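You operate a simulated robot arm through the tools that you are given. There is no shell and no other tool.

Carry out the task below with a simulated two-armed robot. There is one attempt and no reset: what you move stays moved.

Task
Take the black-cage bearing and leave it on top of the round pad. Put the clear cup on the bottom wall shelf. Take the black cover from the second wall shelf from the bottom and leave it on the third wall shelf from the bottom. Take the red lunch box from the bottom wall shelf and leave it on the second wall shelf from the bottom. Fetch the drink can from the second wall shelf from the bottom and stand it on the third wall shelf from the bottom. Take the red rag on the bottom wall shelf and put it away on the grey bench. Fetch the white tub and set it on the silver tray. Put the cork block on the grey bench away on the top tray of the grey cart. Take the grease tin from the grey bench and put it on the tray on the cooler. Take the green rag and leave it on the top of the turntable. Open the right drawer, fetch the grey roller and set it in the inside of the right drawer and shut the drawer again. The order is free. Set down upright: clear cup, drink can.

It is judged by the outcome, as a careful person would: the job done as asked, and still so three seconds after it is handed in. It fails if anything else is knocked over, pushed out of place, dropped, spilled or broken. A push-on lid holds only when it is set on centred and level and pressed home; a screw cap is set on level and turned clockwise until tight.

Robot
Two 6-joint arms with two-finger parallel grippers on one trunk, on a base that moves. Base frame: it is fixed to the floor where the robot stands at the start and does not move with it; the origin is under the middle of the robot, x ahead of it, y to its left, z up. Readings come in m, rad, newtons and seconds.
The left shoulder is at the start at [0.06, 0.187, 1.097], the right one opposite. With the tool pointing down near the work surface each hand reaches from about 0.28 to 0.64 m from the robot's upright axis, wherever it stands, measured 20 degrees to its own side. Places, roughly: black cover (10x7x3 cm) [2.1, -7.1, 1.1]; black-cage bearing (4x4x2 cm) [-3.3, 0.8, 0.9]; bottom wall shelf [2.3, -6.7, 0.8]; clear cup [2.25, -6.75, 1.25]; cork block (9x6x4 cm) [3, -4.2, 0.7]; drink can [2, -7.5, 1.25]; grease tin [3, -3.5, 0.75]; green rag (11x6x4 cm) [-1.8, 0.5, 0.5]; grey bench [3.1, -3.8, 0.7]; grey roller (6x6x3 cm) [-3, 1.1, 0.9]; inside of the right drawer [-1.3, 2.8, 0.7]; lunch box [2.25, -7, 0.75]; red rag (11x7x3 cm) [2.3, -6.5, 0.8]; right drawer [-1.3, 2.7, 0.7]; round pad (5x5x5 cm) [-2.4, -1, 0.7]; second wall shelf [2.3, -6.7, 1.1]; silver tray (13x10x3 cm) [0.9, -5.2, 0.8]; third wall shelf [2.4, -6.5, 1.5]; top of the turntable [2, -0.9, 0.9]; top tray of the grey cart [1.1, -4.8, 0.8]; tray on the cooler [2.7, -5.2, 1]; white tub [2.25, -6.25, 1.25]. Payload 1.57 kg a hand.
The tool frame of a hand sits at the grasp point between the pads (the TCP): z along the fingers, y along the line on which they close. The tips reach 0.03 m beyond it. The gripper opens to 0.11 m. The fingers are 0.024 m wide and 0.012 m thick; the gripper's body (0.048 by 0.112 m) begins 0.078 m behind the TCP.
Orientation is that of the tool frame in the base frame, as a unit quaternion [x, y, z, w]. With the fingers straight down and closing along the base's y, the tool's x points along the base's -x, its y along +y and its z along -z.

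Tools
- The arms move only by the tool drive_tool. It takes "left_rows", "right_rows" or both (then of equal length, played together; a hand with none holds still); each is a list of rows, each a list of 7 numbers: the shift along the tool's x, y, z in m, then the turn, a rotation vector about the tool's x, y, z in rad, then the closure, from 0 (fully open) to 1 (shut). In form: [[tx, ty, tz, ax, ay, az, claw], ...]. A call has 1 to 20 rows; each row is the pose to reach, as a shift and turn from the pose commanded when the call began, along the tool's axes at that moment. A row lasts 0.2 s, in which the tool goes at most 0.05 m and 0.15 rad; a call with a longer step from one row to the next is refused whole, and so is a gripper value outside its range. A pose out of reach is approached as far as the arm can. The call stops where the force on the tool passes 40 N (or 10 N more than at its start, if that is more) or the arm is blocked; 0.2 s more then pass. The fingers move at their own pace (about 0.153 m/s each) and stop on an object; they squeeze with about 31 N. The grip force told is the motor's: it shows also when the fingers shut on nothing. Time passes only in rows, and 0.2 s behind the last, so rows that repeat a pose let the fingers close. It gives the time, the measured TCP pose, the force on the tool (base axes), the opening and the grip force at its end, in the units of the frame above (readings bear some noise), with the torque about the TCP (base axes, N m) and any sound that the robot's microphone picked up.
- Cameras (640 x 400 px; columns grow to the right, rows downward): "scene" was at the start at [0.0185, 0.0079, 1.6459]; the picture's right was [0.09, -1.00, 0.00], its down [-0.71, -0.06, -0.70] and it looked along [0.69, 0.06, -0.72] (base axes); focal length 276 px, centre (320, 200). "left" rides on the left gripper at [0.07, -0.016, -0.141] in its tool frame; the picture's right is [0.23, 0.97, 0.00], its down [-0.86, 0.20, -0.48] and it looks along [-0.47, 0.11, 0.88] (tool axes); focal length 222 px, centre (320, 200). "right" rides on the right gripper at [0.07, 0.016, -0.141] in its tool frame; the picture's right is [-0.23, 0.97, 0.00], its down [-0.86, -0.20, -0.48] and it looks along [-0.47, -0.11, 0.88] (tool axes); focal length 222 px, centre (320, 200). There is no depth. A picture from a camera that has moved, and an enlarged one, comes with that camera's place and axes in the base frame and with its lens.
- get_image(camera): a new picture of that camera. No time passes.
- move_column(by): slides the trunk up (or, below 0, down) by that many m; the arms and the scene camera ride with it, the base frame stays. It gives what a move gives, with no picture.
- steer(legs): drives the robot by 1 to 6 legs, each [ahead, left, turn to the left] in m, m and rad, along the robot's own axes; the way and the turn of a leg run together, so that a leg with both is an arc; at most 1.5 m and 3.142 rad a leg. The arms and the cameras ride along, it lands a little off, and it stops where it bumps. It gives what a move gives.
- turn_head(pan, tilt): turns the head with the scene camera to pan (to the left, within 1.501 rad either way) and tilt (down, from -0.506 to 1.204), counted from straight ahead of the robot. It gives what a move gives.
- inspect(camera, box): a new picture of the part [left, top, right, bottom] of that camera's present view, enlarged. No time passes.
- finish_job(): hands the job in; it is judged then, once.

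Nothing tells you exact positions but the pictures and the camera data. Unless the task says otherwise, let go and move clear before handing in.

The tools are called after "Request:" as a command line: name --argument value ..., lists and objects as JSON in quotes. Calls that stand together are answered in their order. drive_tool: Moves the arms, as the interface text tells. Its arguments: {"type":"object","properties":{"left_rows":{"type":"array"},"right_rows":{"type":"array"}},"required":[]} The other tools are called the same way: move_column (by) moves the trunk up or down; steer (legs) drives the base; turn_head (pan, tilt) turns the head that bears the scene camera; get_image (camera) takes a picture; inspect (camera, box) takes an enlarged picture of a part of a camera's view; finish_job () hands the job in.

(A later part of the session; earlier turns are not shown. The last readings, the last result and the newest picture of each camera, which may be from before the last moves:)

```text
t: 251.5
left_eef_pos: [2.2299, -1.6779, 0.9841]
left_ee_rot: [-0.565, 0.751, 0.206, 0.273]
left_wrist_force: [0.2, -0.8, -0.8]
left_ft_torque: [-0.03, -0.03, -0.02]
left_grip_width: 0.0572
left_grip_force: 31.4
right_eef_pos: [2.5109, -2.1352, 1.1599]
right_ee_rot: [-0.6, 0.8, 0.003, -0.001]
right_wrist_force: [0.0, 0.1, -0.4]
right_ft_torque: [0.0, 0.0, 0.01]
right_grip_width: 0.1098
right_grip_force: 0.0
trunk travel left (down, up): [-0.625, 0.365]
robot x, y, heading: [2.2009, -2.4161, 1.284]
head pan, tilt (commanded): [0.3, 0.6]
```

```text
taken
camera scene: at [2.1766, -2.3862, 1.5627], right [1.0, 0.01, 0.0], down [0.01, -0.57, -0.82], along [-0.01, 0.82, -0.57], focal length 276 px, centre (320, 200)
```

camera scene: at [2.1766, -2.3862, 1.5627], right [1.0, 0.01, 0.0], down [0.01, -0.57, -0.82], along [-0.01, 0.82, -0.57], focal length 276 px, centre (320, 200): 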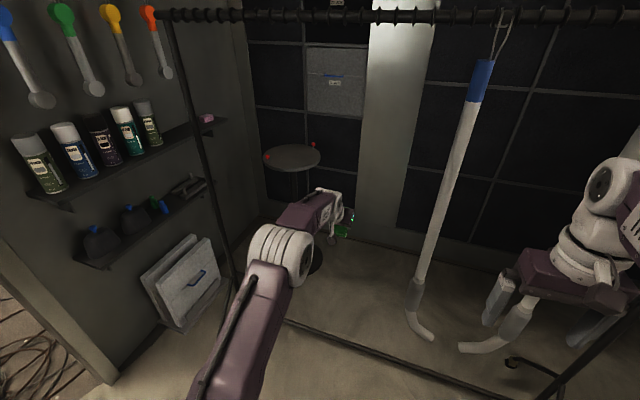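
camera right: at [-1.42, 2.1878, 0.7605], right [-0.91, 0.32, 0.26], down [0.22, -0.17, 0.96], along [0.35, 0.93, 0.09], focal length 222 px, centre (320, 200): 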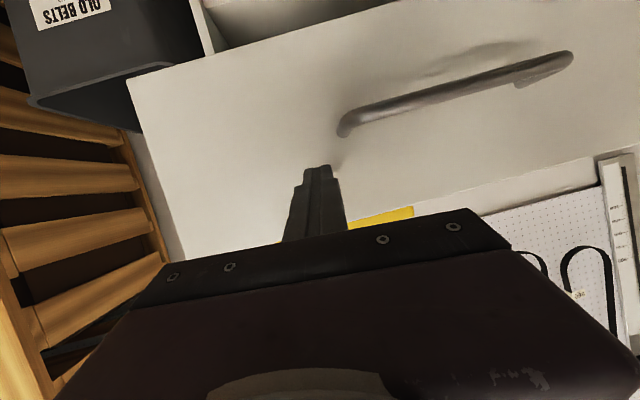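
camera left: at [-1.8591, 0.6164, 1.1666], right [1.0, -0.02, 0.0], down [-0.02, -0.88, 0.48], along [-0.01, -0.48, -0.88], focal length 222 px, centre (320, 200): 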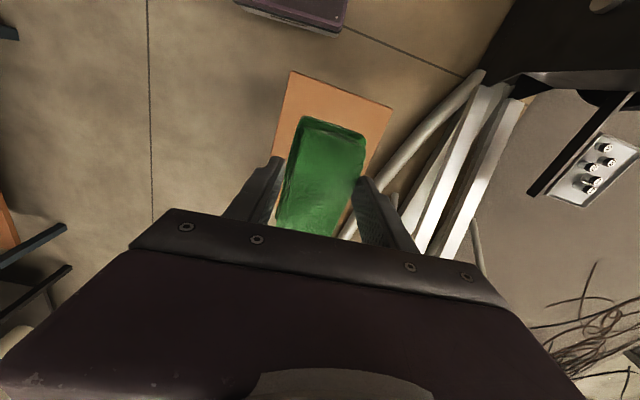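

That reach worked without strain. To keep the rag nearly level when I tilt, I'll un-tilt, yaw the hand 90°, and then tilt forward about the rag's long axis.

Request:
drive_tool --left_rows '[[0.011, 0, -0.0257, 0, 0.0875, 0, 1], [0.022, 0, -0.0513, 0, 0.175, 0, 1], [0.033, 0, -0.077, 0, 0.2625, 0, 1], [0.044, 0, -0.1027, 0, 0.35, 0, 1], [0.055, 0, -0.1283, 0, 0.4375, 0, 1], [0.066, 0, -0.154, 0, 0.525, 0, 1], [0.0775, 0, -0.18, 0, 0.6125, 0, 1], [0.0886, 0, -0.2053, 0, 0.7, 0, 1]]'

Request:
drive_tool --left_rows '[[0, 0, 0, 0, 0, 0.143, 1], [0, 0, 0, 0, 0, 0.286, 1], [0, 0, 0, 0, 0, 0.429, 1], [0, 0, 0, 0, 0, 0.572, 1], [0, 0, 0, 0, 0, 0.715, 1], [0, 0, 0, 0, 0, 0.858, 1], [0, 0, 0, 0, 0, 1.001, 1], [0, 0, 0, 0, 0, 1.144, 1], [0, 0, 0, 0, 0, 1.287, 1], [0, 0, 0, 0, 0, 1.43, 1], [0, 0, 0, 0, 0, 1.57, 1]]'

Request:
drive_tool --left_rows '[[0, 0.032, 0.02, -0.1, 0, 0, 1], [0, 0.064, 0.04, -0.2, 0, 0, 1], [0, 0.096, 0.06, -0.3, 0, 0, 1], [0, 0.128, 0.08, -0.4, 0, 0, 1], [0, 0.16, 0.1, -0.5, 0, 0, 1], [0, 0.19, 0.12, -0.6, 0, 0, 1], [0, 0.19, 0.12, -0.6, 0, 0, 1]]'

Request:
get_image --camera "scene"

Request:
get_image --camera "left"

```text
t: 253.3
left_eef_pos: [2.1725, -1.8688, 1.0849]
left_ee_rot: [-0.602, 0.799, 0.0, -0.001]
left_wrist_force: [0.2, -0.4, -0.4]
left_ft_torque: [0.02, -0.05, 0.0]
left_grip_width: 0.057
left_grip_force: 31.3
right_eef_pos: [2.5126, -2.1356, 1.1595]
right_ee_rot: [-0.6, 0.8, 0.004, 0.0]
right_wrist_force: [0.5, -0.3, 0.5]
right_ft_torque: [0.0, -0.01, 0.01]
right_grip_width: 0.11
right_grip_force: 0.1
trunk travel left (down, up): [-0.625, 0.365]
robot x, y, heading: [2.1972, -2.4167, 1.286]
head pan, tilt (commanded): [0.3, 0.6]
```

```text
t: 255.7
left_eef_pos: [2.1741, -1.8698, 1.085]
left_ee_rot: [0.14, 0.99, 0.0, -0.001]
left_wrist_force: [0.1, -0.4, -0.7]
left_ft_torque: [-0.02, -0.01, 0.03]
left_grip_width: 0.057
left_grip_force: 31.6
right_eef_pos: [2.5105, -2.1347, 1.1594]
right_ee_rot: [-0.601, 0.799, 0.003, 0.0]
right_wrist_force: [-0.1, -0.9, -0.6]
right_ft_torque: [0.01, -0.02, -0.01]
right_grip_width: 0.1098
right_grip_force: 0.1
trunk travel left (down, up): [-0.625, 0.365]
robot x, y, heading: [2.1967, -2.4209, 1.285]
head pan, tilt (commanded): [0.3, 0.6]
```

```text
t: 257.3
left_eef_pos: [2.2272, -1.6912, 0.9626]
left_ee_rot: [0.133, 0.946, 0.294, 0.041]
left_wrist_force: [-0.1, -1.0, -0.4]
left_ft_torque: [0.01, 0.02, -0.01]
left_grip_width: 0.0566
left_grip_force: 31.2
right_eef_pos: [2.511, -2.1355, 1.1598]
right_ee_rot: [-0.601, 0.799, 0.003, 0.0]
right_wrist_force: [-0.7, 0.2, -0.3]
right_ft_torque: [0.02, 0.0, -0.01]
right_grip_width: 0.1097
right_grip_force: 0.2
trunk travel left (down, up): [-0.625, 0.365]
robot x, y, heading: [2.1928, -2.4206, 1.281]
head pan, tilt (commanded): [0.3, 0.6]
```

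```text
taken
camera scene: at [2.1764, -2.3872, 1.5628], right [1.0, 0.01, 0.0], down [0.01, -0.56, -0.83], along [-0.01, 0.83, -0.56], focal length 276 px, centre (320, 200)
```

scene: 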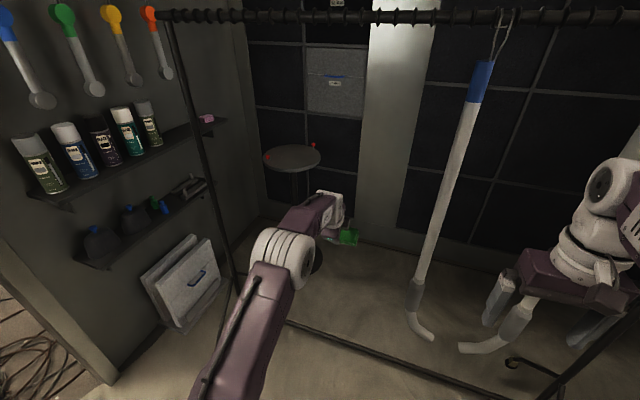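

```text
taken
camera left: at [2.1348, -1.7612, 1.0695], right [0.0, 0.83, 0.55], down [0.79, -0.34, 0.51], along [0.61, 0.44, -0.66], focal length 222 px, centre (320, 200)
```

left: 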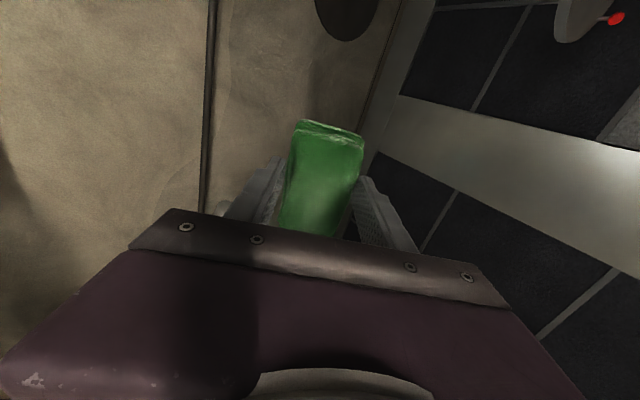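

The tilted, yawed hold reaches 0.71 m ahead comfortably. I'll drive diagonally toward the rack opening in stages, keeping clear of the left post and the hanging tube on the right.

Request:
steer --legs '[[0, 0, -0.05], [0.3, 0.2, 0]]'

Request:
turn_head --pan 0.3 --tilt 0.8

Request:
get_image --camera "scene"

Request:
get_image --camera "left"

```text
t: 260.0
left_eef_pos: [2.1784, -1.3507, 0.9632]
left_ee_rot: [0.161, 0.942, 0.292, 0.049]
left_wrist_force: [-0.2, 1.1, -0.2]
left_ft_torque: [-0.02, 0.03, -0.01]
left_grip_width: 0.0569
left_grip_force: 31.3
right_eef_pos: [2.4365, -1.8108, 1.1596]
right_ee_rot: [-0.577, 0.816, 0.004, 0.0]
right_wrist_force: [0.2, 0.1, 0.0]
right_ft_torque: [0.02, -0.02, 0.01]
right_grip_width: 0.1101
right_grip_force: 0.1
trunk travel left (down, up): [-0.625, 0.365]
robot x, y, heading: [2.1041, -2.073, 1.223]
head pan, tilt (commanded): [0.3, 0.6]
```

```text
t: 260.8
left_eef_pos: [2.1788, -1.3515, 0.9617]
left_ee_rot: [0.16, 0.942, 0.292, 0.048]
left_wrist_force: [-0.6, -0.3, 0.0]
left_ft_torque: [-0.03, 0.03, 0.0]
left_grip_width: 0.0571
left_grip_force: 30.5
right_eef_pos: [2.4355, -1.8105, 1.1584]
right_ee_rot: [-0.577, 0.817, 0.003, -0.001]
right_wrist_force: [0.2, -0.6, 0.1]
right_ft_torque: [0.02, 0.0, 0.03]
right_grip_width: 0.1096
right_grip_force: 0.1
trunk travel left (down, up): [-0.625, 0.365]
robot x, y, heading: [2.1042, -2.0737, 1.224]
head pan, tilt (commanded): [0.3, 0.799]
```

```text
taken
camera scene: at [2.0869, -2.0488, 1.546], right [1.0, -0.04, 0.0], down [-0.03, -0.72, -0.7], along [0.03, 0.7, -0.72], focal length 276 px, centre (320, 200)
```

scene: 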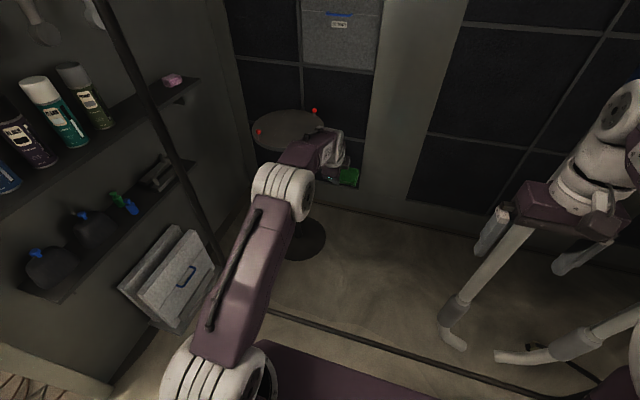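

```text
taken
camera left: at [2.0821, -1.4143, 1.0692], right [0.05, 0.83, 0.55], down [0.77, -0.38, 0.51], along [0.63, 0.4, -0.66], focal length 222 px, centre (320, 200)
```

left: 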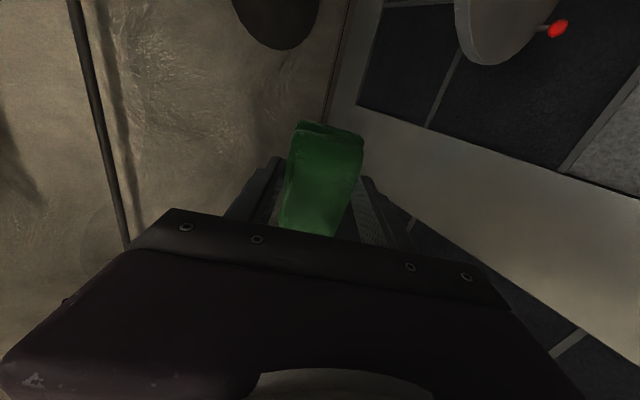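

The turntable disc's centre is at about (1.988, -0.93) with top z≈0.855. I'll continue in, ending about 5 cm short of the rail.

Request:
steer --legs '[[0.14, 0.12, 0], [0.11, 0.08, 0]]'

Request:
get_image --camera "scene"

Request:
get_image --camera "left"

```text
t: 263.2
left_eef_pos: [2.075, -1.0473, 0.962]
left_ee_rot: [0.161, 0.942, 0.292, 0.048]
left_wrist_force: [0.6, -0.3, 0.2]
left_ft_torque: [-0.01, 0.01, 0.0]
left_grip_width: 0.057
left_grip_force: 31.1
right_eef_pos: [2.3337, -1.507, 1.1593]
right_ee_rot: [-0.577, 0.816, 0.003, 0.0]
right_wrist_force: [0.1, -0.4, -0.2]
right_ft_torque: [0.0, -0.04, 0.01]
right_grip_width: 0.1099
right_grip_force: 0.1
trunk travel left (down, up): [-0.625, 0.365]
robot x, y, heading: [2.0014, -1.7672, 1.223]
head pan, tilt (commanded): [0.3, 0.799]
```

```text
taken
camera scene: at [1.9843, -1.7456, 1.546], right [1.0, -0.04, 0.0], down [-0.03, -0.72, -0.7], along [0.03, 0.7, -0.72], focal length 276 px, centre (320, 200)
```

scene: 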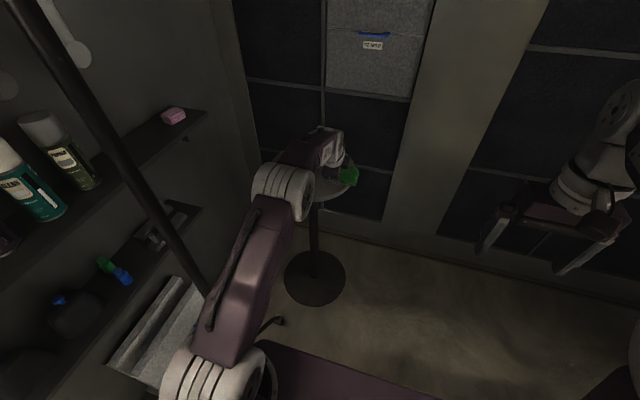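

```text
taken
camera left: at [1.9793, -1.1105, 1.0702], right [0.05, 0.83, 0.55], down [0.77, -0.38, 0.51], along [0.63, 0.4, -0.66], focal length 222 px, centre (320, 200)
```

left: 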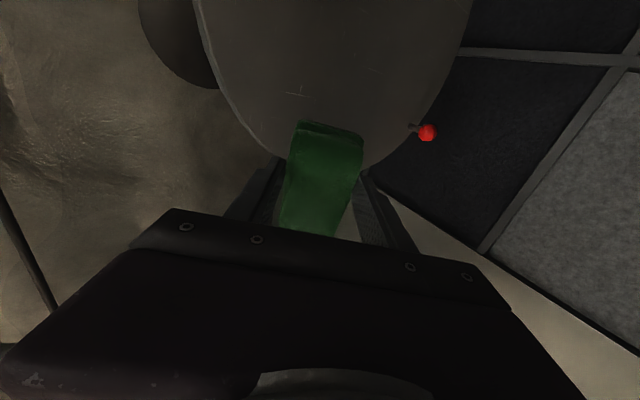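

The disc's centre is about (2.0, -0.89) with radius ≈0.175; the rag is above its right front rim. I'll shift the hand left 8 cm and ahead 2–3 cm.

Request:
drive_tool --left_rows '[[0.026, 0.007, 0.005, 0, 0, 0, 1], [0.052, 0.014, 0.01, 0, 0, 0, 1], [0.077, 0.021, 0.0145, 0, 0, 0, 1], [0.077, 0.025, 0.017, 0, 0, 0, 1]]'

Request:
get_image --camera "left"

Request:
inspect --camera "scene" --box '[220, 90, 412, 210]'

```text
t: 264.2
left_eef_pos: [2.0115, -0.9975, 0.9607]
left_ee_rot: [0.16, 0.942, 0.291, 0.049]
left_wrist_force: [-0.6, -0.5, -1.0]
left_ft_torque: [0.02, 0.0, 0.01]
left_grip_width: 0.0567
left_grip_force: 31.2
left hand out of reach, approached as far as the arm can: row 4
right_eef_pos: [2.3352, -1.5065, 1.1597]
right_ee_rot: [-0.577, 0.817, 0.003, 0.0]
right_wrist_force: [0.2, -0.5, -1.0]
right_ft_torque: [0.01, 0.01, -0.02]
right_grip_width: 0.1102
right_grip_force: 0.0
trunk travel left (down, up): [-0.625, 0.365]
robot x, y, heading: [2.0039, -1.7642, 1.229]
head pan, tilt (commanded): [0.3, 0.799]
```

```text
taken
camera left: at [1.9153, -1.0617, 1.0687], right [0.05, 0.83, 0.55], down [0.77, -0.38, 0.51], along [0.63, 0.4, -0.66], focal length 222 px, centre (320, 200)
```

left: 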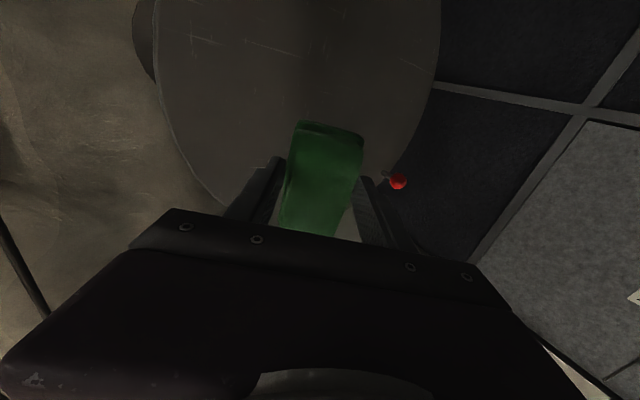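

```text
3.33 times, centred on (316, 150) of scene
camera zoom: at [1.9845, -1.7451, 1.546], right [1.0, -0.04, 0.0], down [-0.03, -0.72, -0.7], along [0.03, 0.7, -0.72], focal length 918 px, centre (333, 367)
```

zoom: 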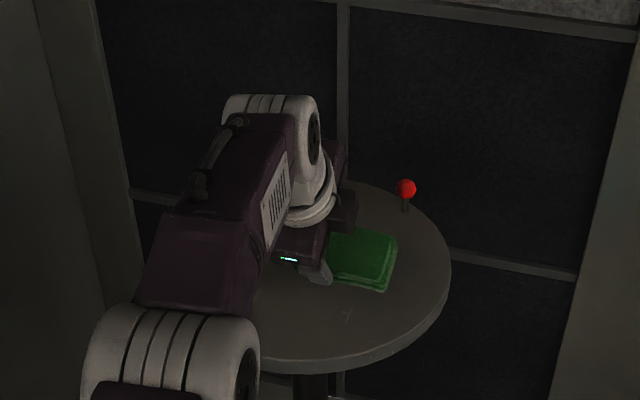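

The rag is above the disc. I'll lower vertically toward it in steps.

Request:
drive_tool --left_rows '[[0, -0.0085, 0.0124, 0, 0, 0, 1], [0, -0.017, 0.0248, 0, 0, 0, 1], [0, -0.0226, 0.0331, 0, 0, 0, 1], [0, -0.0255, 0.0372, 0, 0, 0, 1]]'

Request:
drive_tool --left_rows '[[0, -0.0023, 0.0033, 0, 0, 0, 1], [0, -0.0045, 0.0066, 0, 0, 0, 1], [0, -0.0068, 0.0099, 0, 0, 0, 1]]'

Request:
inspect --camera "scene" --box '[220, 90, 412, 210]'

```text
t: 265.2
left_eef_pos: [2.0114, -0.9977, 0.9202]
left_ee_rot: [0.159, 0.941, 0.296, 0.049]
left_wrist_force: [-0.3, -0.4, 16.0]
left_ft_torque: [-0.21, -0.94, 0.03]
left_grip_width: 0.057
left_grip_force: 30.5
right_eef_pos: [2.3329, -1.5082, 1.1603]
right_ee_rot: [-0.577, 0.816, 0.004, 0.001]
right_wrist_force: [-0.4, -0.3, -0.3]
right_ft_torque: [0.0, 0.02, -0.02]
right_grip_width: 0.1098
right_grip_force: 0.2
trunk travel left (down, up): [-0.625, 0.365]
robot x, y, heading: [2.0031, -1.7721, 1.222]
head pan, tilt (commanded): [0.3, 0.799]
```

```text
t: 265.9
left_eef_pos: [2.013, -0.9933, 0.918]
left_ee_rot: [0.16, 0.937, 0.306, 0.049]
left_wrist_force: [1.7, -4.3, 15.7]
left_ft_torque: [-0.22, -0.19, -0.06]
left_grip_width: 0.057
left_grip_force: 31.2
right_eef_pos: [2.3345, -1.5074, 1.1585]
right_ee_rot: [-0.577, 0.817, 0.003, 0.0]
right_wrist_force: [0.9, -0.1, -0.3]
right_ft_torque: [-0.03, -0.03, 0.0]
right_grip_width: 0.1099
right_grip_force: 0.1
trunk travel left (down, up): [-0.625, 0.365]
robot x, y, heading: [2.0028, -1.7705, 1.224]
head pan, tilt (commanded): [0.3, 0.799]
stopped in row 3 (left hand): the force on the tool passed its limit at 41 N (the readings are from after the stop); the commanded pose is now the measured one
```

```text
3.33 times, centred on (316, 150) of scene
camera zoom: at [1.9844, -1.7468, 1.5457], right [1.0, -0.04, 0.0], down [-0.03, -0.71, -0.7], along [0.03, 0.7, -0.72], focal length 918 px, centre (333, 367)
```

zoom: 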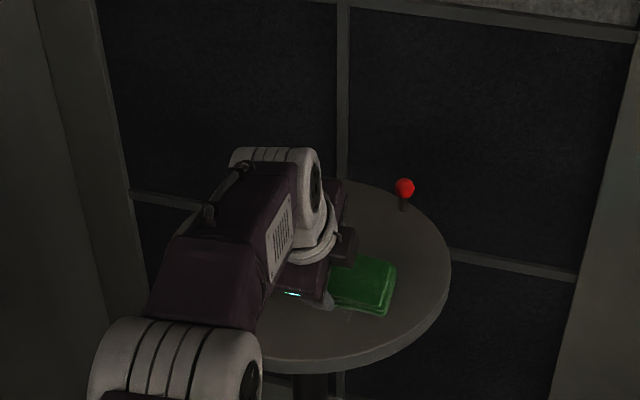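

The rag touches the disc. I'll ease up a few millimetres, open the fingers partly, and withdraw along the tool axis.

Request:
drive_tool --left_rows '[[0, 0.003, -0.0041, 0, 0, 0, 1], [0, 0.0034, -0.005, 0, 0, 0, 0.6], [0, 0.0034, -0.005, 0, 0, 0, 0.35], [0, 0.0034, -0.005, 0, 0, 0, 0.32]]'

Request:
inspect --camera "scene" --box '[220, 90, 412, 210]'

Request:
get_image --camera "left"

```text
t: 266.9
left_eef_pos: [2.0108, -0.9914, 0.9186]
left_ee_rot: [0.161, 0.939, 0.301, 0.048]
left_wrist_force: [0.5, 0.2, 0.2]
left_ft_torque: [0.01, 0.01, 0.01]
left_grip_width: 0.0746
left_grip_force: 0.1
right_eef_pos: [2.3338, -1.5058, 1.1593]
right_ee_rot: [-0.577, 0.817, 0.003, 0.001]
right_wrist_force: [0.2, 0.0, 0.1]
right_ft_torque: [0.02, 0.01, -0.01]
right_grip_width: 0.1103
right_grip_force: 0.1
trunk travel left (down, up): [-0.625, 0.365]
robot x, y, heading: [2.0021, -1.7704, 1.224]
head pan, tilt (commanded): [0.3, 0.799]
```

```text
3.33 times, centred on (316, 150) of scene
camera zoom: at [1.984, -1.7443, 1.5459], right [1.0, -0.04, 0.0], down [-0.03, -0.72, -0.7], along [0.03, 0.7, -0.72], focal length 918 px, centre (333, 367)
```

zoom: 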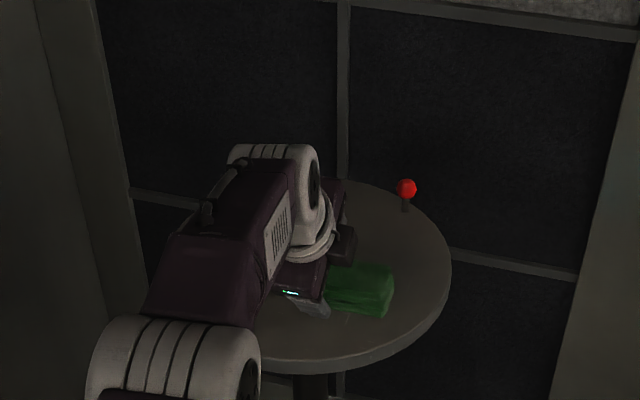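

```text
taken
camera left: at [1.9145, -1.0582, 1.0256], right [0.05, 0.82, 0.57], down [0.77, -0.39, 0.5], along [0.63, 0.41, -0.65], focal length 222 px, centre (320, 200)
```

left: 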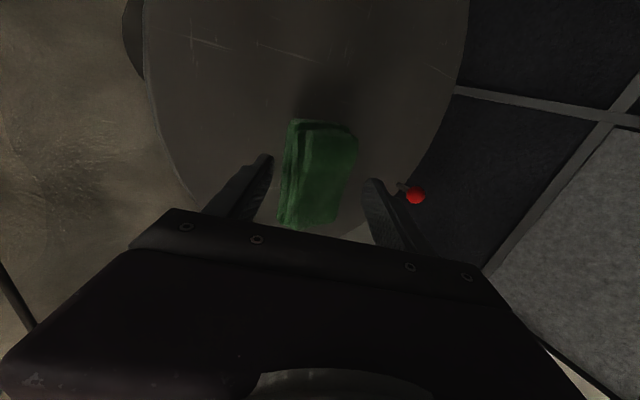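

The rag has settled flat on the disc. I'll withdraw along the tool axis.

Request:
drive_tool --left_rows '[[0, 0, -0.03, 0, 0, 0, 0.25], [0, 0, -0.065, 0, 0, 0, 0.2], [0, 0, -0.1, 0, 0, 0, 0.2], [0, 0, -0.14, 0, 0, 0, 0.2]]'

Request:
inspect --camera "scene" --box '[220, 90, 412, 210]'

Request:
get_image --camera "left"

```text
t: 267.9
left_eef_pos: [1.9851, -1.0728, 1.033]
left_ee_rot: [0.161, 0.939, 0.301, 0.049]
left_wrist_force: [-1.1, -1.3, -0.5]
left_ft_torque: [0.02, 0.03, -0.02]
left_grip_width: 0.0881
left_grip_force: 0.0
right_eef_pos: [2.333, -1.5066, 1.1598]
right_ee_rot: [-0.576, 0.817, 0.004, 0.001]
right_wrist_force: [-0.2, -0.3, 0.7]
right_ft_torque: [0.03, 0.0, -0.03]
right_grip_width: 0.1101
right_grip_force: 0.1
trunk travel left (down, up): [-0.625, 0.365]
robot x, y, heading: [2.0024, -1.7691, 1.227]
head pan, tilt (commanded): [0.3, 0.799]
```

```text
3.33 times, centred on (316, 150) of scene
camera zoom: at [1.9836, -1.7464, 1.5459], right [1.0, -0.04, 0.0], down [-0.03, -0.72, -0.7], along [0.03, 0.7, -0.72], focal length 918 px, centre (333, 367)
```

zoom: 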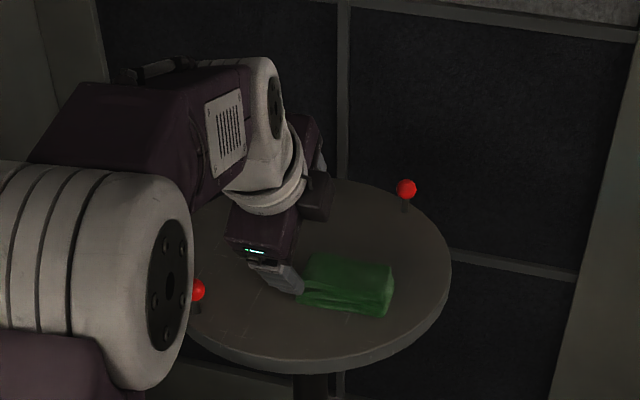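

```text
taken
camera left: at [1.8885, -1.1389, 1.1395], right [0.05, 0.82, 0.57], down [0.77, -0.39, 0.5], along [0.63, 0.41, -0.65], focal length 222 px, centre (320, 200)
```

left: 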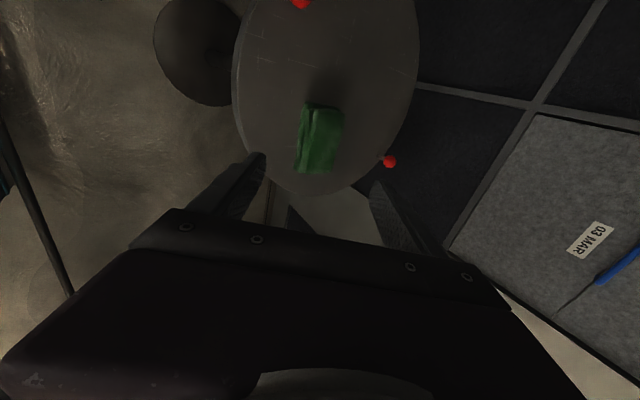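

The rag lies well within the disc. Before backing out I'll check the left arm's clearance to the rack post.

Request:
get_image --camera "scene"

Request:
turn_head --pan 0.9 --tilt 0.5

Request:
get_image --camera "scene"

```text
taken
camera scene: at [1.9836, -1.7464, 1.5459], right [1.0, -0.04, 0.0], down [-0.03, -0.72, -0.7], along [0.03, 0.7, -0.72], focal length 276 px, centre (320, 200)
```

scene: 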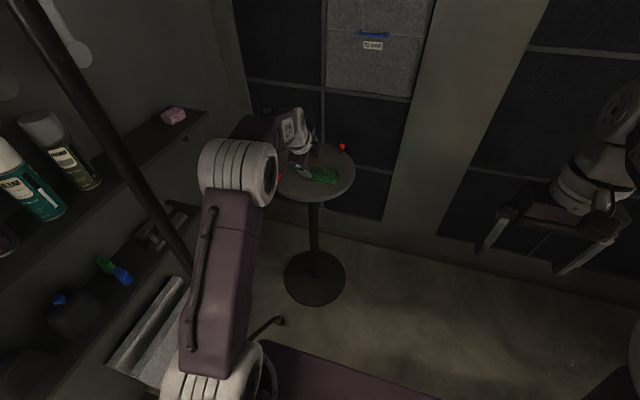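

```text
t: 268.9
left_eef_pos: [1.9856, -1.0712, 1.0328]
left_ee_rot: [0.16, 0.939, 0.301, 0.049]
left_wrist_force: [-1.2, -0.3, 0.3]
left_ft_torque: [-0.01, 0.01, -0.03]
left_grip_width: 0.0879
left_grip_force: 0.0
right_eef_pos: [2.3337, -1.5065, 1.1597]
right_ee_rot: [-0.577, 0.817, 0.003, 0.001]
right_wrist_force: [0.0, 0.5, -1.6]
right_ft_torque: [0.0, -0.02, 0.03]
right_grip_width: 0.1101
right_grip_force: 0.0
trunk travel left (down, up): [-0.625, 0.365]
robot x, y, heading: [2.0017, -1.7682, 1.226]
head pan, tilt (commanded): [0.901, 0.499]
```

```text
taken
camera scene: at [1.9324, -1.7477, 1.5719], right [0.85, 0.53, 0.0], down [0.25, -0.41, -0.88], along [-0.46, 0.75, -0.48], focal length 276 px, centre (320, 200)
```

scene: 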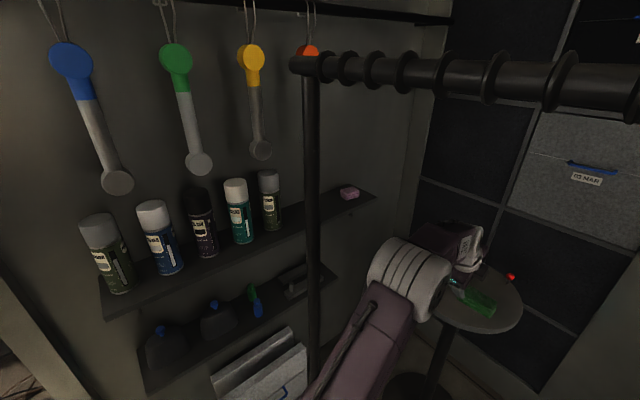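

The arm is clear to the right of the post. I'll back straight out half a metre and return the left hand to its upright stow.

Request:
steer --legs '[[-0.55, 0, 0]]'

Request:
drive_tool --left_rows '[[0, 0, -0.02, 0.1, 0, 0, 0], [0, -0.02, -0.04, 0.2, 0, 0, 0], [0, -0.04, -0.06, 0.3, 0, 0, 0], [0, -0.06, -0.08, 0.4, 0, 0, 0], [0, -0.08, -0.1, 0.5, 0, 0, 0], [0, -0.1, -0.1, 0.6, 0, 0, 0]]'

Request:
drive_tool --left_rows '[[0, 0, 0, 0, 0, -0.143, 0], [0, 0, 0, 0, 0, -0.286, 0], [0, 0, 0, 0, 0, -0.429, 0], [0, 0, 0, 0, 0, -0.572, 0], [0, 0, 0, 0, 0, -0.715, 0], [0, 0, 0, 0, 0, -0.858, 0], [0, 0, 0, 0, 0, -1.001, 0], [0, 0, 0, 0, 0, -1.144, 0], [0, 0, 0, 0, 0, -1.287, 0], [0, 0, 0, 0, 0, -1.43, 0], [0, 0, 0, 0, 0, -1.57, 0]]'

Request:
turn_head --pan 0.2 --tilt 0.5

Request:
get_image --camera "scene"

Request:
turn_head --pan -1.4 --tilt 0.4

Request:
get_image --camera "scene"

```text
t: 272.2
left_eef_pos: [1.8038, -1.5997, 1.0326]
left_ee_rot: [0.169, 0.937, 0.3, 0.051]
left_wrist_force: [-0.8, -0.2, 0.4]
left_ft_torque: [0.01, 0.01, 0.01]
left_grip_width: 0.0881
left_grip_force: 0.1
right_eef_pos: [2.1439, -2.0396, 1.1592]
right_ee_rot: [-0.57, 0.822, 0.004, 0.001]
right_wrist_force: [-1.1, 0.0, -0.2]
right_ft_torque: [-0.01, -0.02, 0.01]
right_grip_width: 0.1101
right_grip_force: 0.1
trunk travel left (down, up): [-0.625, 0.365]
robot x, y, heading: [1.8088, -2.2996, 1.205]
head pan, tilt (commanded): [0.901, 0.499]
```

```text
t: 273.6
left_eef_pos: [1.7563, -1.7309, 1.0548]
left_ee_rot: [0.176, 0.984, 0.009, -0.002]
left_wrist_force: [0.0, -0.2, 0.6]
left_ft_torque: [-0.02, -0.01, 0.02]
left_grip_width: 0.1101
left_grip_force: 0.0
right_eef_pos: [2.1437, -2.0396, 1.1582]
right_ee_rot: [-0.569, 0.822, 0.002, 0.0]
right_wrist_force: [-0.1, 1.5, 0.3]
right_ft_torque: [-0.01, 0.0, -0.01]
right_grip_width: 0.1101
right_grip_force: 0.0
trunk travel left (down, up): [-0.625, 0.365]
robot x, y, heading: [1.8033, -2.2997, 1.206]
head pan, tilt (commanded): [0.901, 0.499]
```

```text
t: 276.0
left_eef_pos: [1.7559, -1.7293, 1.0561]
left_ee_rot: [-0.572, 0.82, 0.008, 0.006]
left_wrist_force: [0.1, 0.1, 0.6]
left_ft_torque: [-0.01, -0.02, -0.01]
left_grip_width: 0.1101
left_grip_force: 0.2
right_eef_pos: [2.1426, -2.0408, 1.1606]
right_ee_rot: [-0.57, 0.822, 0.003, 0.0]
right_wrist_force: [-0.6, 0.0, 0.4]
right_ft_torque: [0.01, -0.01, 0.01]
right_grip_width: 0.1104
right_grip_force: 0.0
trunk travel left (down, up): [-0.625, 0.365]
robot x, y, heading: [1.8073, -2.2994, 1.207]
head pan, tilt (commanded): [0.901, 0.499]
```

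```text
t: 277.0
left_eef_pos: [1.7554, -1.7303, 1.0561]
left_ee_rot: [-0.571, 0.821, 0.008, 0.007]
left_wrist_force: [-0.3, -0.1, -0.1]
left_ft_torque: [-0.01, 0.01, 0.01]
left_grip_width: 0.1101
left_grip_force: 0.0
right_eef_pos: [2.1422, -2.0396, 1.1608]
right_ee_rot: [-0.569, 0.822, 0.003, 0.001]
right_wrist_force: [-0.4, -0.1, -0.3]
right_ft_torque: [0.01, -0.01, -0.02]
right_grip_width: 0.1097
right_grip_force: 0.0
trunk travel left (down, up): [-0.625, 0.365]
robot x, y, heading: [1.8066, -2.2971, 1.206]
head pan, tilt (commanded): [0.201, 0.499]
```

```text
taken
camera scene: at [1.7988, -2.2631, 1.5719], right [0.99, -0.16, 0.0], down [-0.08, -0.47, -0.88], along [0.14, 0.87, -0.48], focal length 276 px, centre (320, 200)
```

scene: 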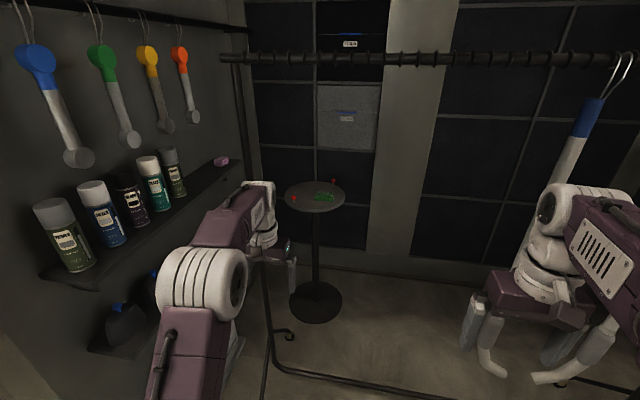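

```text
t: 278.7
left_eef_pos: [1.7562, -1.7315, 1.0545]
left_ee_rot: [-0.571, 0.821, 0.007, 0.007]
left_wrist_force: [-0.2, -0.2, 0.3]
left_ft_torque: [0.05, 0.0, -0.01]
left_grip_width: 0.1102
left_grip_force: 0.1
right_eef_pos: [2.1434, -2.0398, 1.1591]
right_ee_rot: [-0.569, 0.823, 0.003, 0.0]
right_wrist_force: [0.5, -0.8, -0.8]
right_ft_torque: [-0.01, -0.04, 0.0]
right_grip_width: 0.1099
right_grip_force: 0.1
trunk travel left (down, up): [-0.625, 0.365]
robot x, y, heading: [1.8048, -2.2946, 1.211]
head pan, tilt (commanded): [-1.4, 0.4]
```

```text
taken
camera scene: at [1.8752, -2.3705, 1.5811], right [-0.19, -0.98, 0.0], down [-0.38, 0.07, -0.92], along [0.9, -0.17, -0.39], focal length 276 px, centre (320, 200)
```

scene: 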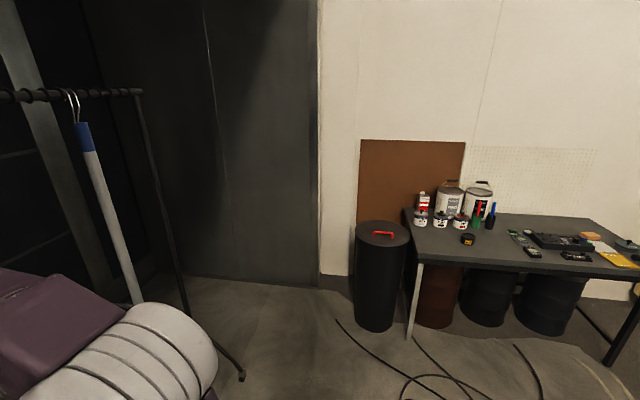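

The green rag is placed. Next are the cork block and grease tin on the grey bench ahead to my right; I'll zoom in on it.

Request:
inspect --camera "scene" --box '[400, 170, 640, 320]'

Request:
turn_head --pan -1.5 --tilt 0.5

Request:
inspect --camera "scene" --box '[380, 120, 640, 282]'

```text
2.67 times, centred on (520, 245) of scene
camera zoom: at [1.8752, -2.3705, 1.5811], right [-0.19, -0.98, 0.0], down [-0.38, 0.07, -0.92], along [0.9, -0.17, -0.39], focal length 735 px, centre (-213, 80)
```

zoom: 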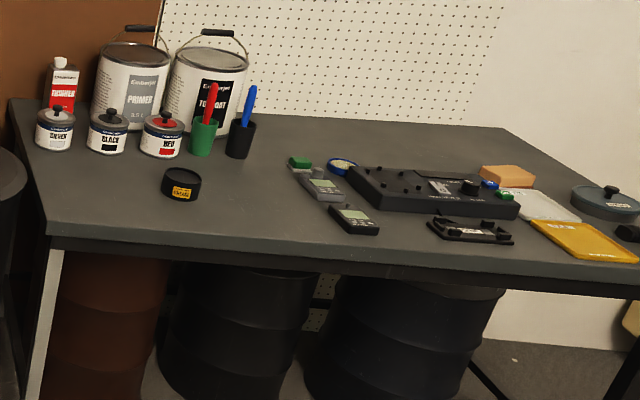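

```text
t: 279.4
left_eef_pos: [1.7563, -1.7306, 1.0553]
left_ee_rot: [-0.57, 0.821, 0.008, 0.006]
left_wrist_force: [-0.3, -0.2, 0.6]
left_ft_torque: [-0.01, 0.02, -0.02]
left_grip_width: 0.1101
left_grip_force: 0.0
right_eef_pos: [2.1432, -2.0401, 1.1595]
right_ee_rot: [-0.569, 0.822, 0.003, 0.0]
right_wrist_force: [0.0, 0.6, 0.0]
right_ft_torque: [0.01, 0.0, -0.03]
right_grip_width: 0.1097
right_grip_force: 0.1
trunk travel left (down, up): [-0.625, 0.365]
robot x, y, heading: [1.8071, -2.2951, 1.213]
head pan, tilt (commanded): [-1.499, 0.499]
```

```text
2.46 times, centred on (510, 201) of scene
camera zoom: at [1.8714, -2.379, 1.572], right [-0.29, -0.96, 0.0], down [-0.46, 0.14, -0.88], along [0.84, -0.25, -0.48], focal length 678 px, centre (-148, 198)
```

zoom: 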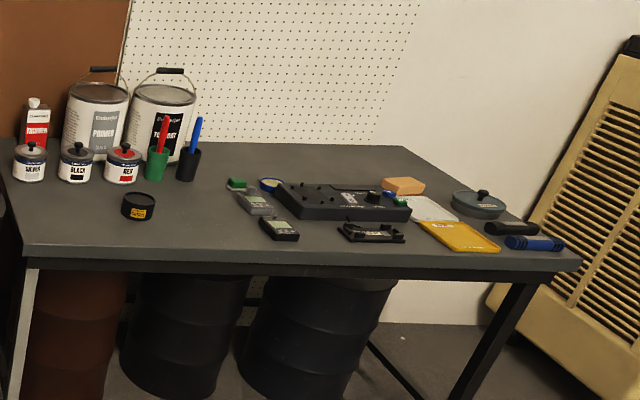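

On the bench I see the black grease tin with the yellow label at about (3.07, -3.48) and the tan cork block at about (2.98, -4.25). I'll turn and drive up to the bench by the tin.

Request:
steer --legs '[[0, 0, -1.475], [0.5, -0.5, 0], [0.45, -0.5, 0]]'

Request:
turn_head --pan 0.1 --tilt 0.8

Request:
get_image --camera "scene"

Request:
get_image --camera "left"

```text
t: 287.9
left_eef_pos: [2.7319, -2.9186, 1.0552]
left_ee_rot: [0.149, 0.989, 0.002, 0.01]
left_wrist_force: [-0.3, -0.4, -0.4]
left_ft_torque: [0.06, 0.04, 0.0]
left_grip_width: 0.1098
left_grip_force: 0.1
right_eef_pos: [2.4445, -3.3228, 1.1569]
right_ee_rot: [0.15, 0.989, 0.003, 0.002]
right_wrist_force: [1.1, -1.3, 0.4]
right_ft_torque: [0.03, 0.0, 0.02]
right_grip_width: 0.1099
right_grip_force: 0.0
trunk travel left (down, up): [-0.625, 0.365]
robot x, y, heading: [2.169, -2.9965, -0.306]
head pan, tilt (commanded): [-1.499, 0.499]
stopped in leg 3: the robot was blocked; the commanded pose is now the measured one
```

```text
t: 289.6
left_eef_pos: [2.7307, -2.9174, 1.055]
left_ee_rot: [0.149, 0.989, 0.001, 0.01]
left_wrist_force: [0.3, -0.4, 1.0]
left_ft_torque: [-0.02, 0.01, 0.03]
left_grip_width: 0.1097
left_grip_force: 0.1
right_eef_pos: [2.4435, -3.322, 1.1598]
right_ee_rot: [0.151, 0.989, 0.002, 0.002]
right_wrist_force: [0.1, 0.0, 0.0]
right_ft_torque: [0.02, 0.0, 0.02]
right_grip_width: 0.11
right_grip_force: 0.1
trunk travel left (down, up): [-0.625, 0.365]
robot x, y, heading: [2.1698, -3.0013, -0.308]
head pan, tilt (commanded): [0.099, 0.799]
```

```text
taken
camera scene: at [2.1878, -2.9992, 1.546], right [-0.21, -0.98, 0.0], down [-0.7, 0.15, -0.7], along [0.68, -0.14, -0.72], focal length 276 px, centre (320, 200)
```

scene: 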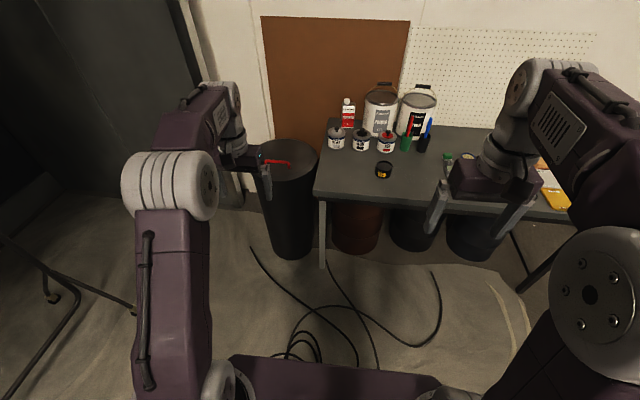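

```text
taken
camera left: at [2.6572, -2.9106, 1.1954], right [0.07, 1.0, 0.0], down [0.87, -0.06, 0.5], along [0.5, -0.03, -0.87], focal length 222 px, centre (320, 200)
```

left: 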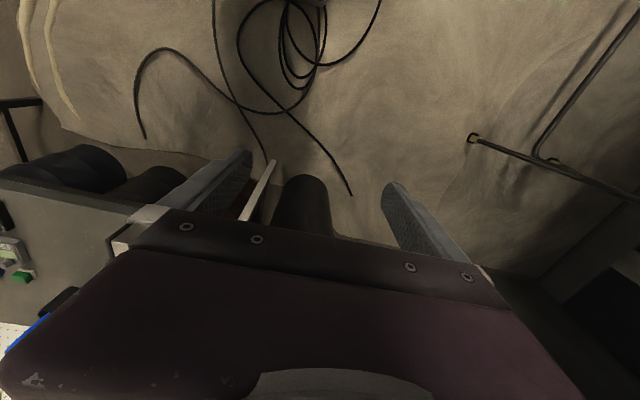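

Something blocked the base. I'll look around to the right and rear to see what it is.

Request:
turn_head --pan -1.3 --tilt 1.0

Request:
get_image --camera "scene"

Request:
turn_head --pan -0.6 --tilt 1.1

Request:
get_image --camera "scene"

Request:
get_image --camera "right"

```text
t: 291.1
left_eef_pos: [2.7316, -2.918, 1.0558]
left_ee_rot: [0.148, 0.989, 0.001, 0.01]
left_wrist_force: [0.2, 0.1, 0.1]
left_ft_torque: [0.01, -0.01, 0.01]
left_grip_width: 0.1099
left_grip_force: 0.2
right_eef_pos: [2.4436, -3.3208, 1.159]
right_ee_rot: [0.15, 0.989, 0.002, 0.002]
right_wrist_force: [0.9, -0.2, -0.1]
right_ft_torque: [-0.02, -0.01, 0.0]
right_grip_width: 0.1099
right_grip_force: 0.1
trunk travel left (down, up): [-0.625, 0.365]
robot x, y, heading: [2.1657, -3.0022, -0.309]
head pan, tilt (commanded): [-1.3, 1.0]
```

```text
taken
camera scene: at [2.1063, -3.0519, 1.5308], right [-1.0, 0.04, 0.0], down [0.03, 0.84, -0.54], along [-0.02, -0.54, -0.84], focal length 276 px, centre (320, 200)
```

scene: 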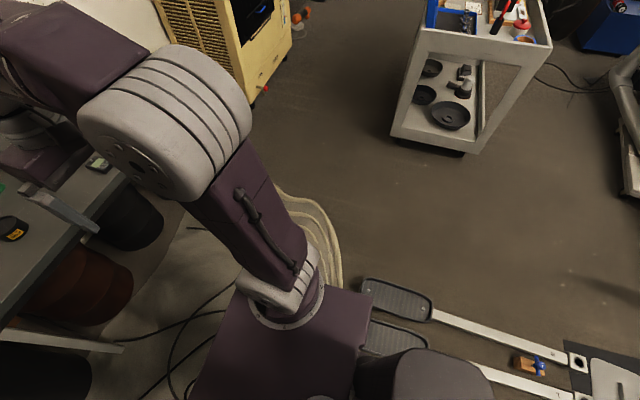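

```text
t: 292.2
left_eef_pos: [2.7323, -2.9172, 1.0569]
left_ee_rot: [0.149, 0.989, 0.001, 0.01]
left_wrist_force: [-0.2, -0.8, -0.5]
left_ft_torque: [0.0, 0.0, 0.02]
left_grip_width: 0.1098
left_grip_force: 0.2
right_eef_pos: [2.4442, -3.3202, 1.1597]
right_ee_rot: [0.151, 0.989, 0.002, 0.002]
right_wrist_force: [-0.2, 0.5, 0.1]
right_ft_torque: [0.0, -0.01, 0.01]
right_grip_width: 0.1099
right_grip_force: 0.0
trunk travel left (down, up): [-0.625, 0.365]
robot x, y, heading: [2.1682, -3.0029, -0.304]
head pan, tilt (commanded): [-0.6, 1.1]
```

```text
taken
camera scene: at [2.1476, -3.0321, 1.5242], right [-0.79, -0.62, 0.0], down [-0.55, 0.7, -0.45], along [0.28, -0.36, -0.89], focal length 276 px, centre (320, 200)
```

scene: 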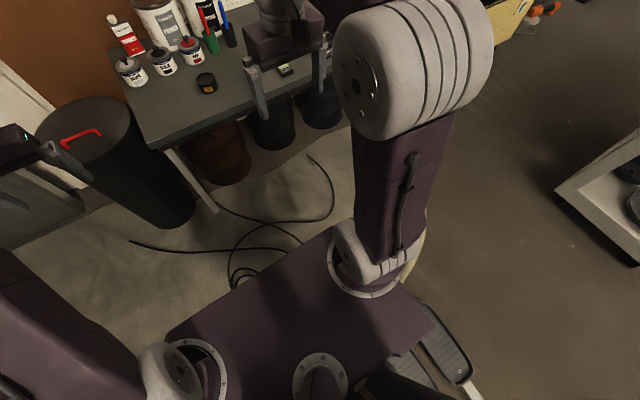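

```text
taken
camera right: at [2.3818, -3.2864, 1.3007], right [0.51, 0.86, 0.01], down [0.75, -0.45, 0.48], along [0.42, -0.24, -0.88], focal length 222 px, centre (320, 200)
```

right: 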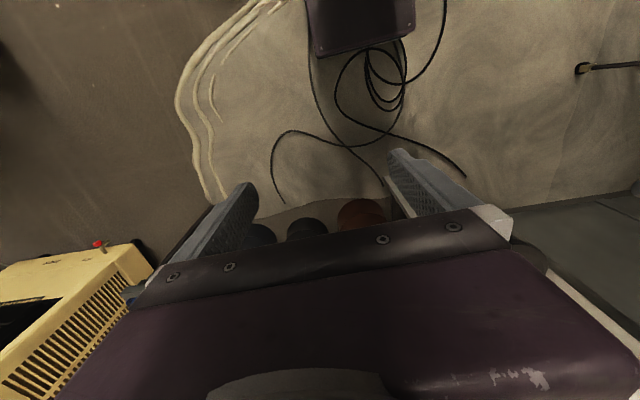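

The base's rear right corner had met the tip of one of the long foot-pedal bars on the floor near (1.75, -3.2). I'll go ahead first, away from it, then slide right to the tin.

Request:
steer --legs '[[0.32, 0.02, 0], [0.19, -0.4, 0.04]]'

Request:
turn_head --pan 0.1 --tilt 0.9

Request:
get_image --camera "scene"

Request:
get_image --camera "left"

Request:
turn_head --pan -1.5 --tilt 1.0

Request:
get_image --camera "scene"

```text
t: 296.6
left_eef_pos: [3.113, -3.3974, 1.0547]
left_ee_rot: [0.126, 0.992, 0.001, 0.009]
left_wrist_force: [-0.3, 0.1, 0.4]
left_ft_torque: [-0.02, 0.0, 0.02]
left_grip_width: 0.1101
left_grip_force: 0.1
right_eef_pos: [2.8448, -3.8133, 1.1598]
right_ee_rot: [0.128, 0.992, 0.002, 0.002]
right_wrist_force: [-0.5, -0.5, 0.6]
right_ft_torque: [0.0, 0.01, -0.02]
right_grip_width: 0.1102
right_grip_force: 0.1
trunk travel left (down, up): [-0.625, 0.365]
robot x, y, heading: [2.5537, -3.5047, -0.257]
head pan, tilt (commanded): [-0.6, 1.1]
```

```text
t: 297.7
left_eef_pos: [3.1137, -3.397, 1.0557]
left_ee_rot: [0.125, 0.992, 0.001, 0.01]
left_wrist_force: [0.1, -0.3, 1.0]
left_ft_torque: [0.02, 0.04, 0.0]
left_grip_width: 0.1101
left_grip_force: 0.0
right_eef_pos: [2.8457, -3.8145, 1.1598]
right_ee_rot: [0.129, 0.992, 0.003, 0.003]
right_wrist_force: [-0.1, 0.7, 0.1]
right_ft_torque: [-0.01, -0.01, 0.01]
right_grip_width: 0.11
right_grip_force: 0.1
trunk travel left (down, up): [-0.625, 0.365]
robot x, y, heading: [2.5535, -3.5072, -0.258]
head pan, tilt (commanded): [0.099, 0.901]
```

```text
taken
camera scene: at [2.569, -3.5028, 1.538], right [-0.16, -0.99, 0.0], down [-0.77, 0.13, -0.62], along [0.61, -0.1, -0.78], focal length 276 px, centre (320, 200)
```

scene: 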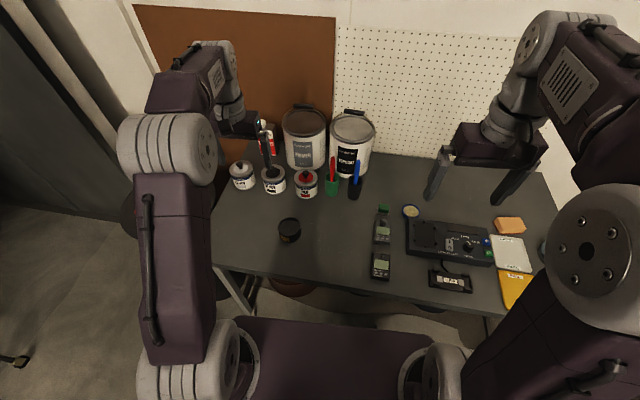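

```text
taken
camera left: at [3.0391, -3.3935, 1.1955], right [0.02, 1.0, 0.0], down [0.87, -0.02, 0.5], along [0.5, -0.01, -0.87], focal length 222 px, centre (320, 200)
```

left: 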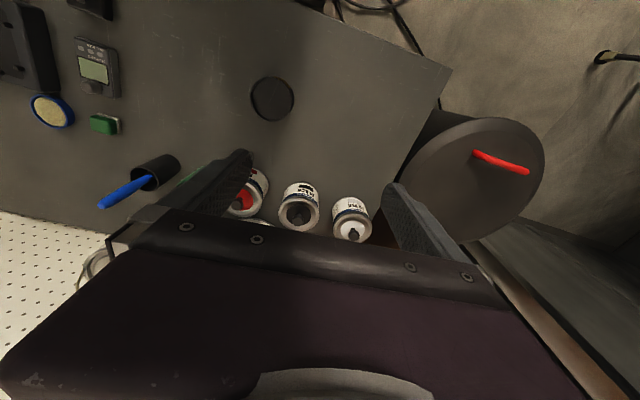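

```text
t: 299.3
left_eef_pos: [3.1138, -3.3964, 1.055]
left_ee_rot: [0.125, 0.992, 0.001, 0.009]
left_wrist_force: [-0.1, -0.1, 0.7]
left_ft_torque: [-0.01, 0.01, -0.02]
left_grip_width: 0.1101
left_grip_force: 0.1
right_eef_pos: [2.8452, -3.8137, 1.159]
right_ee_rot: [0.128, 0.992, 0.003, 0.002]
right_wrist_force: [-0.7, -0.3, 0.3]
right_ft_torque: [0.01, 0.03, 0.01]
right_grip_width: 0.1102
right_grip_force: 0.0
trunk travel left (down, up): [-0.625, 0.365]
robot x, y, heading: [2.5578, -3.5071, -0.269]
head pan, tilt (commanded): [-1.499, 1.0]
```

```text
taken
camera scene: at [2.4815, -3.5591, 1.5308], right [-0.98, 0.19, 0.0], down [0.16, 0.83, -0.54], along [-0.1, -0.53, -0.84], focal length 276 px, centre (320, 200)
```

scene: 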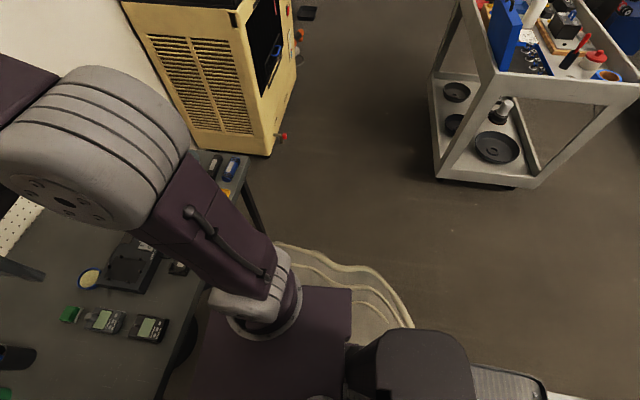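

The grease tin is at about (3.073, -3.48), top near z≈0.755. I'll bring the left hand above it and descend to a hover.

Request:
drive_tool --left_rows '[[0.006, -0.03, 0.02, 0, 0, 0, 0], [0.012, -0.06, 0.05, 0, 0, 0, 0], [0.019, -0.091, 0.08, 0, -0.02, 0, 0], [0.019, -0.091, 0.12, 0, -0.02, 0, 0], [0.019, -0.091, 0.16, 0, -0.02, 0, 0], [0.019, -0.091, 0.2, 0, -0.02, 0, 0]]'

Request:
get_image --camera "left"

```text
t: 300.7
left_eef_pos: [3.0734, -3.481, 0.8521]
left_ee_rot: [0.126, 0.992, 0.0, 0.02]
left_wrist_force: [-0.3, 0.4, -1.0]
left_ft_torque: [0.01, 0.0, -0.01]
left_grip_width: 0.1102
left_grip_force: 0.1
right_eef_pos: [2.8446, -3.8134, 1.1602]
right_ee_rot: [0.128, 0.992, 0.003, 0.002]
right_wrist_force: [0.5, -1.0, 0.1]
right_ft_torque: [0.02, 0.0, 0.03]
right_grip_width: 0.1097
right_grip_force: 0.2
trunk travel left (down, up): [-0.625, 0.365]
robot x, y, heading: [2.5536, -3.507, -0.261]
head pan, tilt (commanded): [-1.499, 1.0]
```

```text
taken
camera left: at [2.9962, -3.4779, 0.9903], right [0.02, 1.0, 0.0], down [0.86, -0.02, 0.51], along [0.51, -0.01, -0.86], focal length 222 px, centre (320, 200)
```

left: 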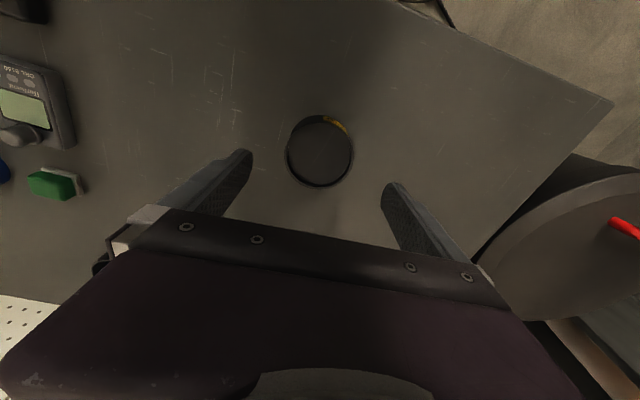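

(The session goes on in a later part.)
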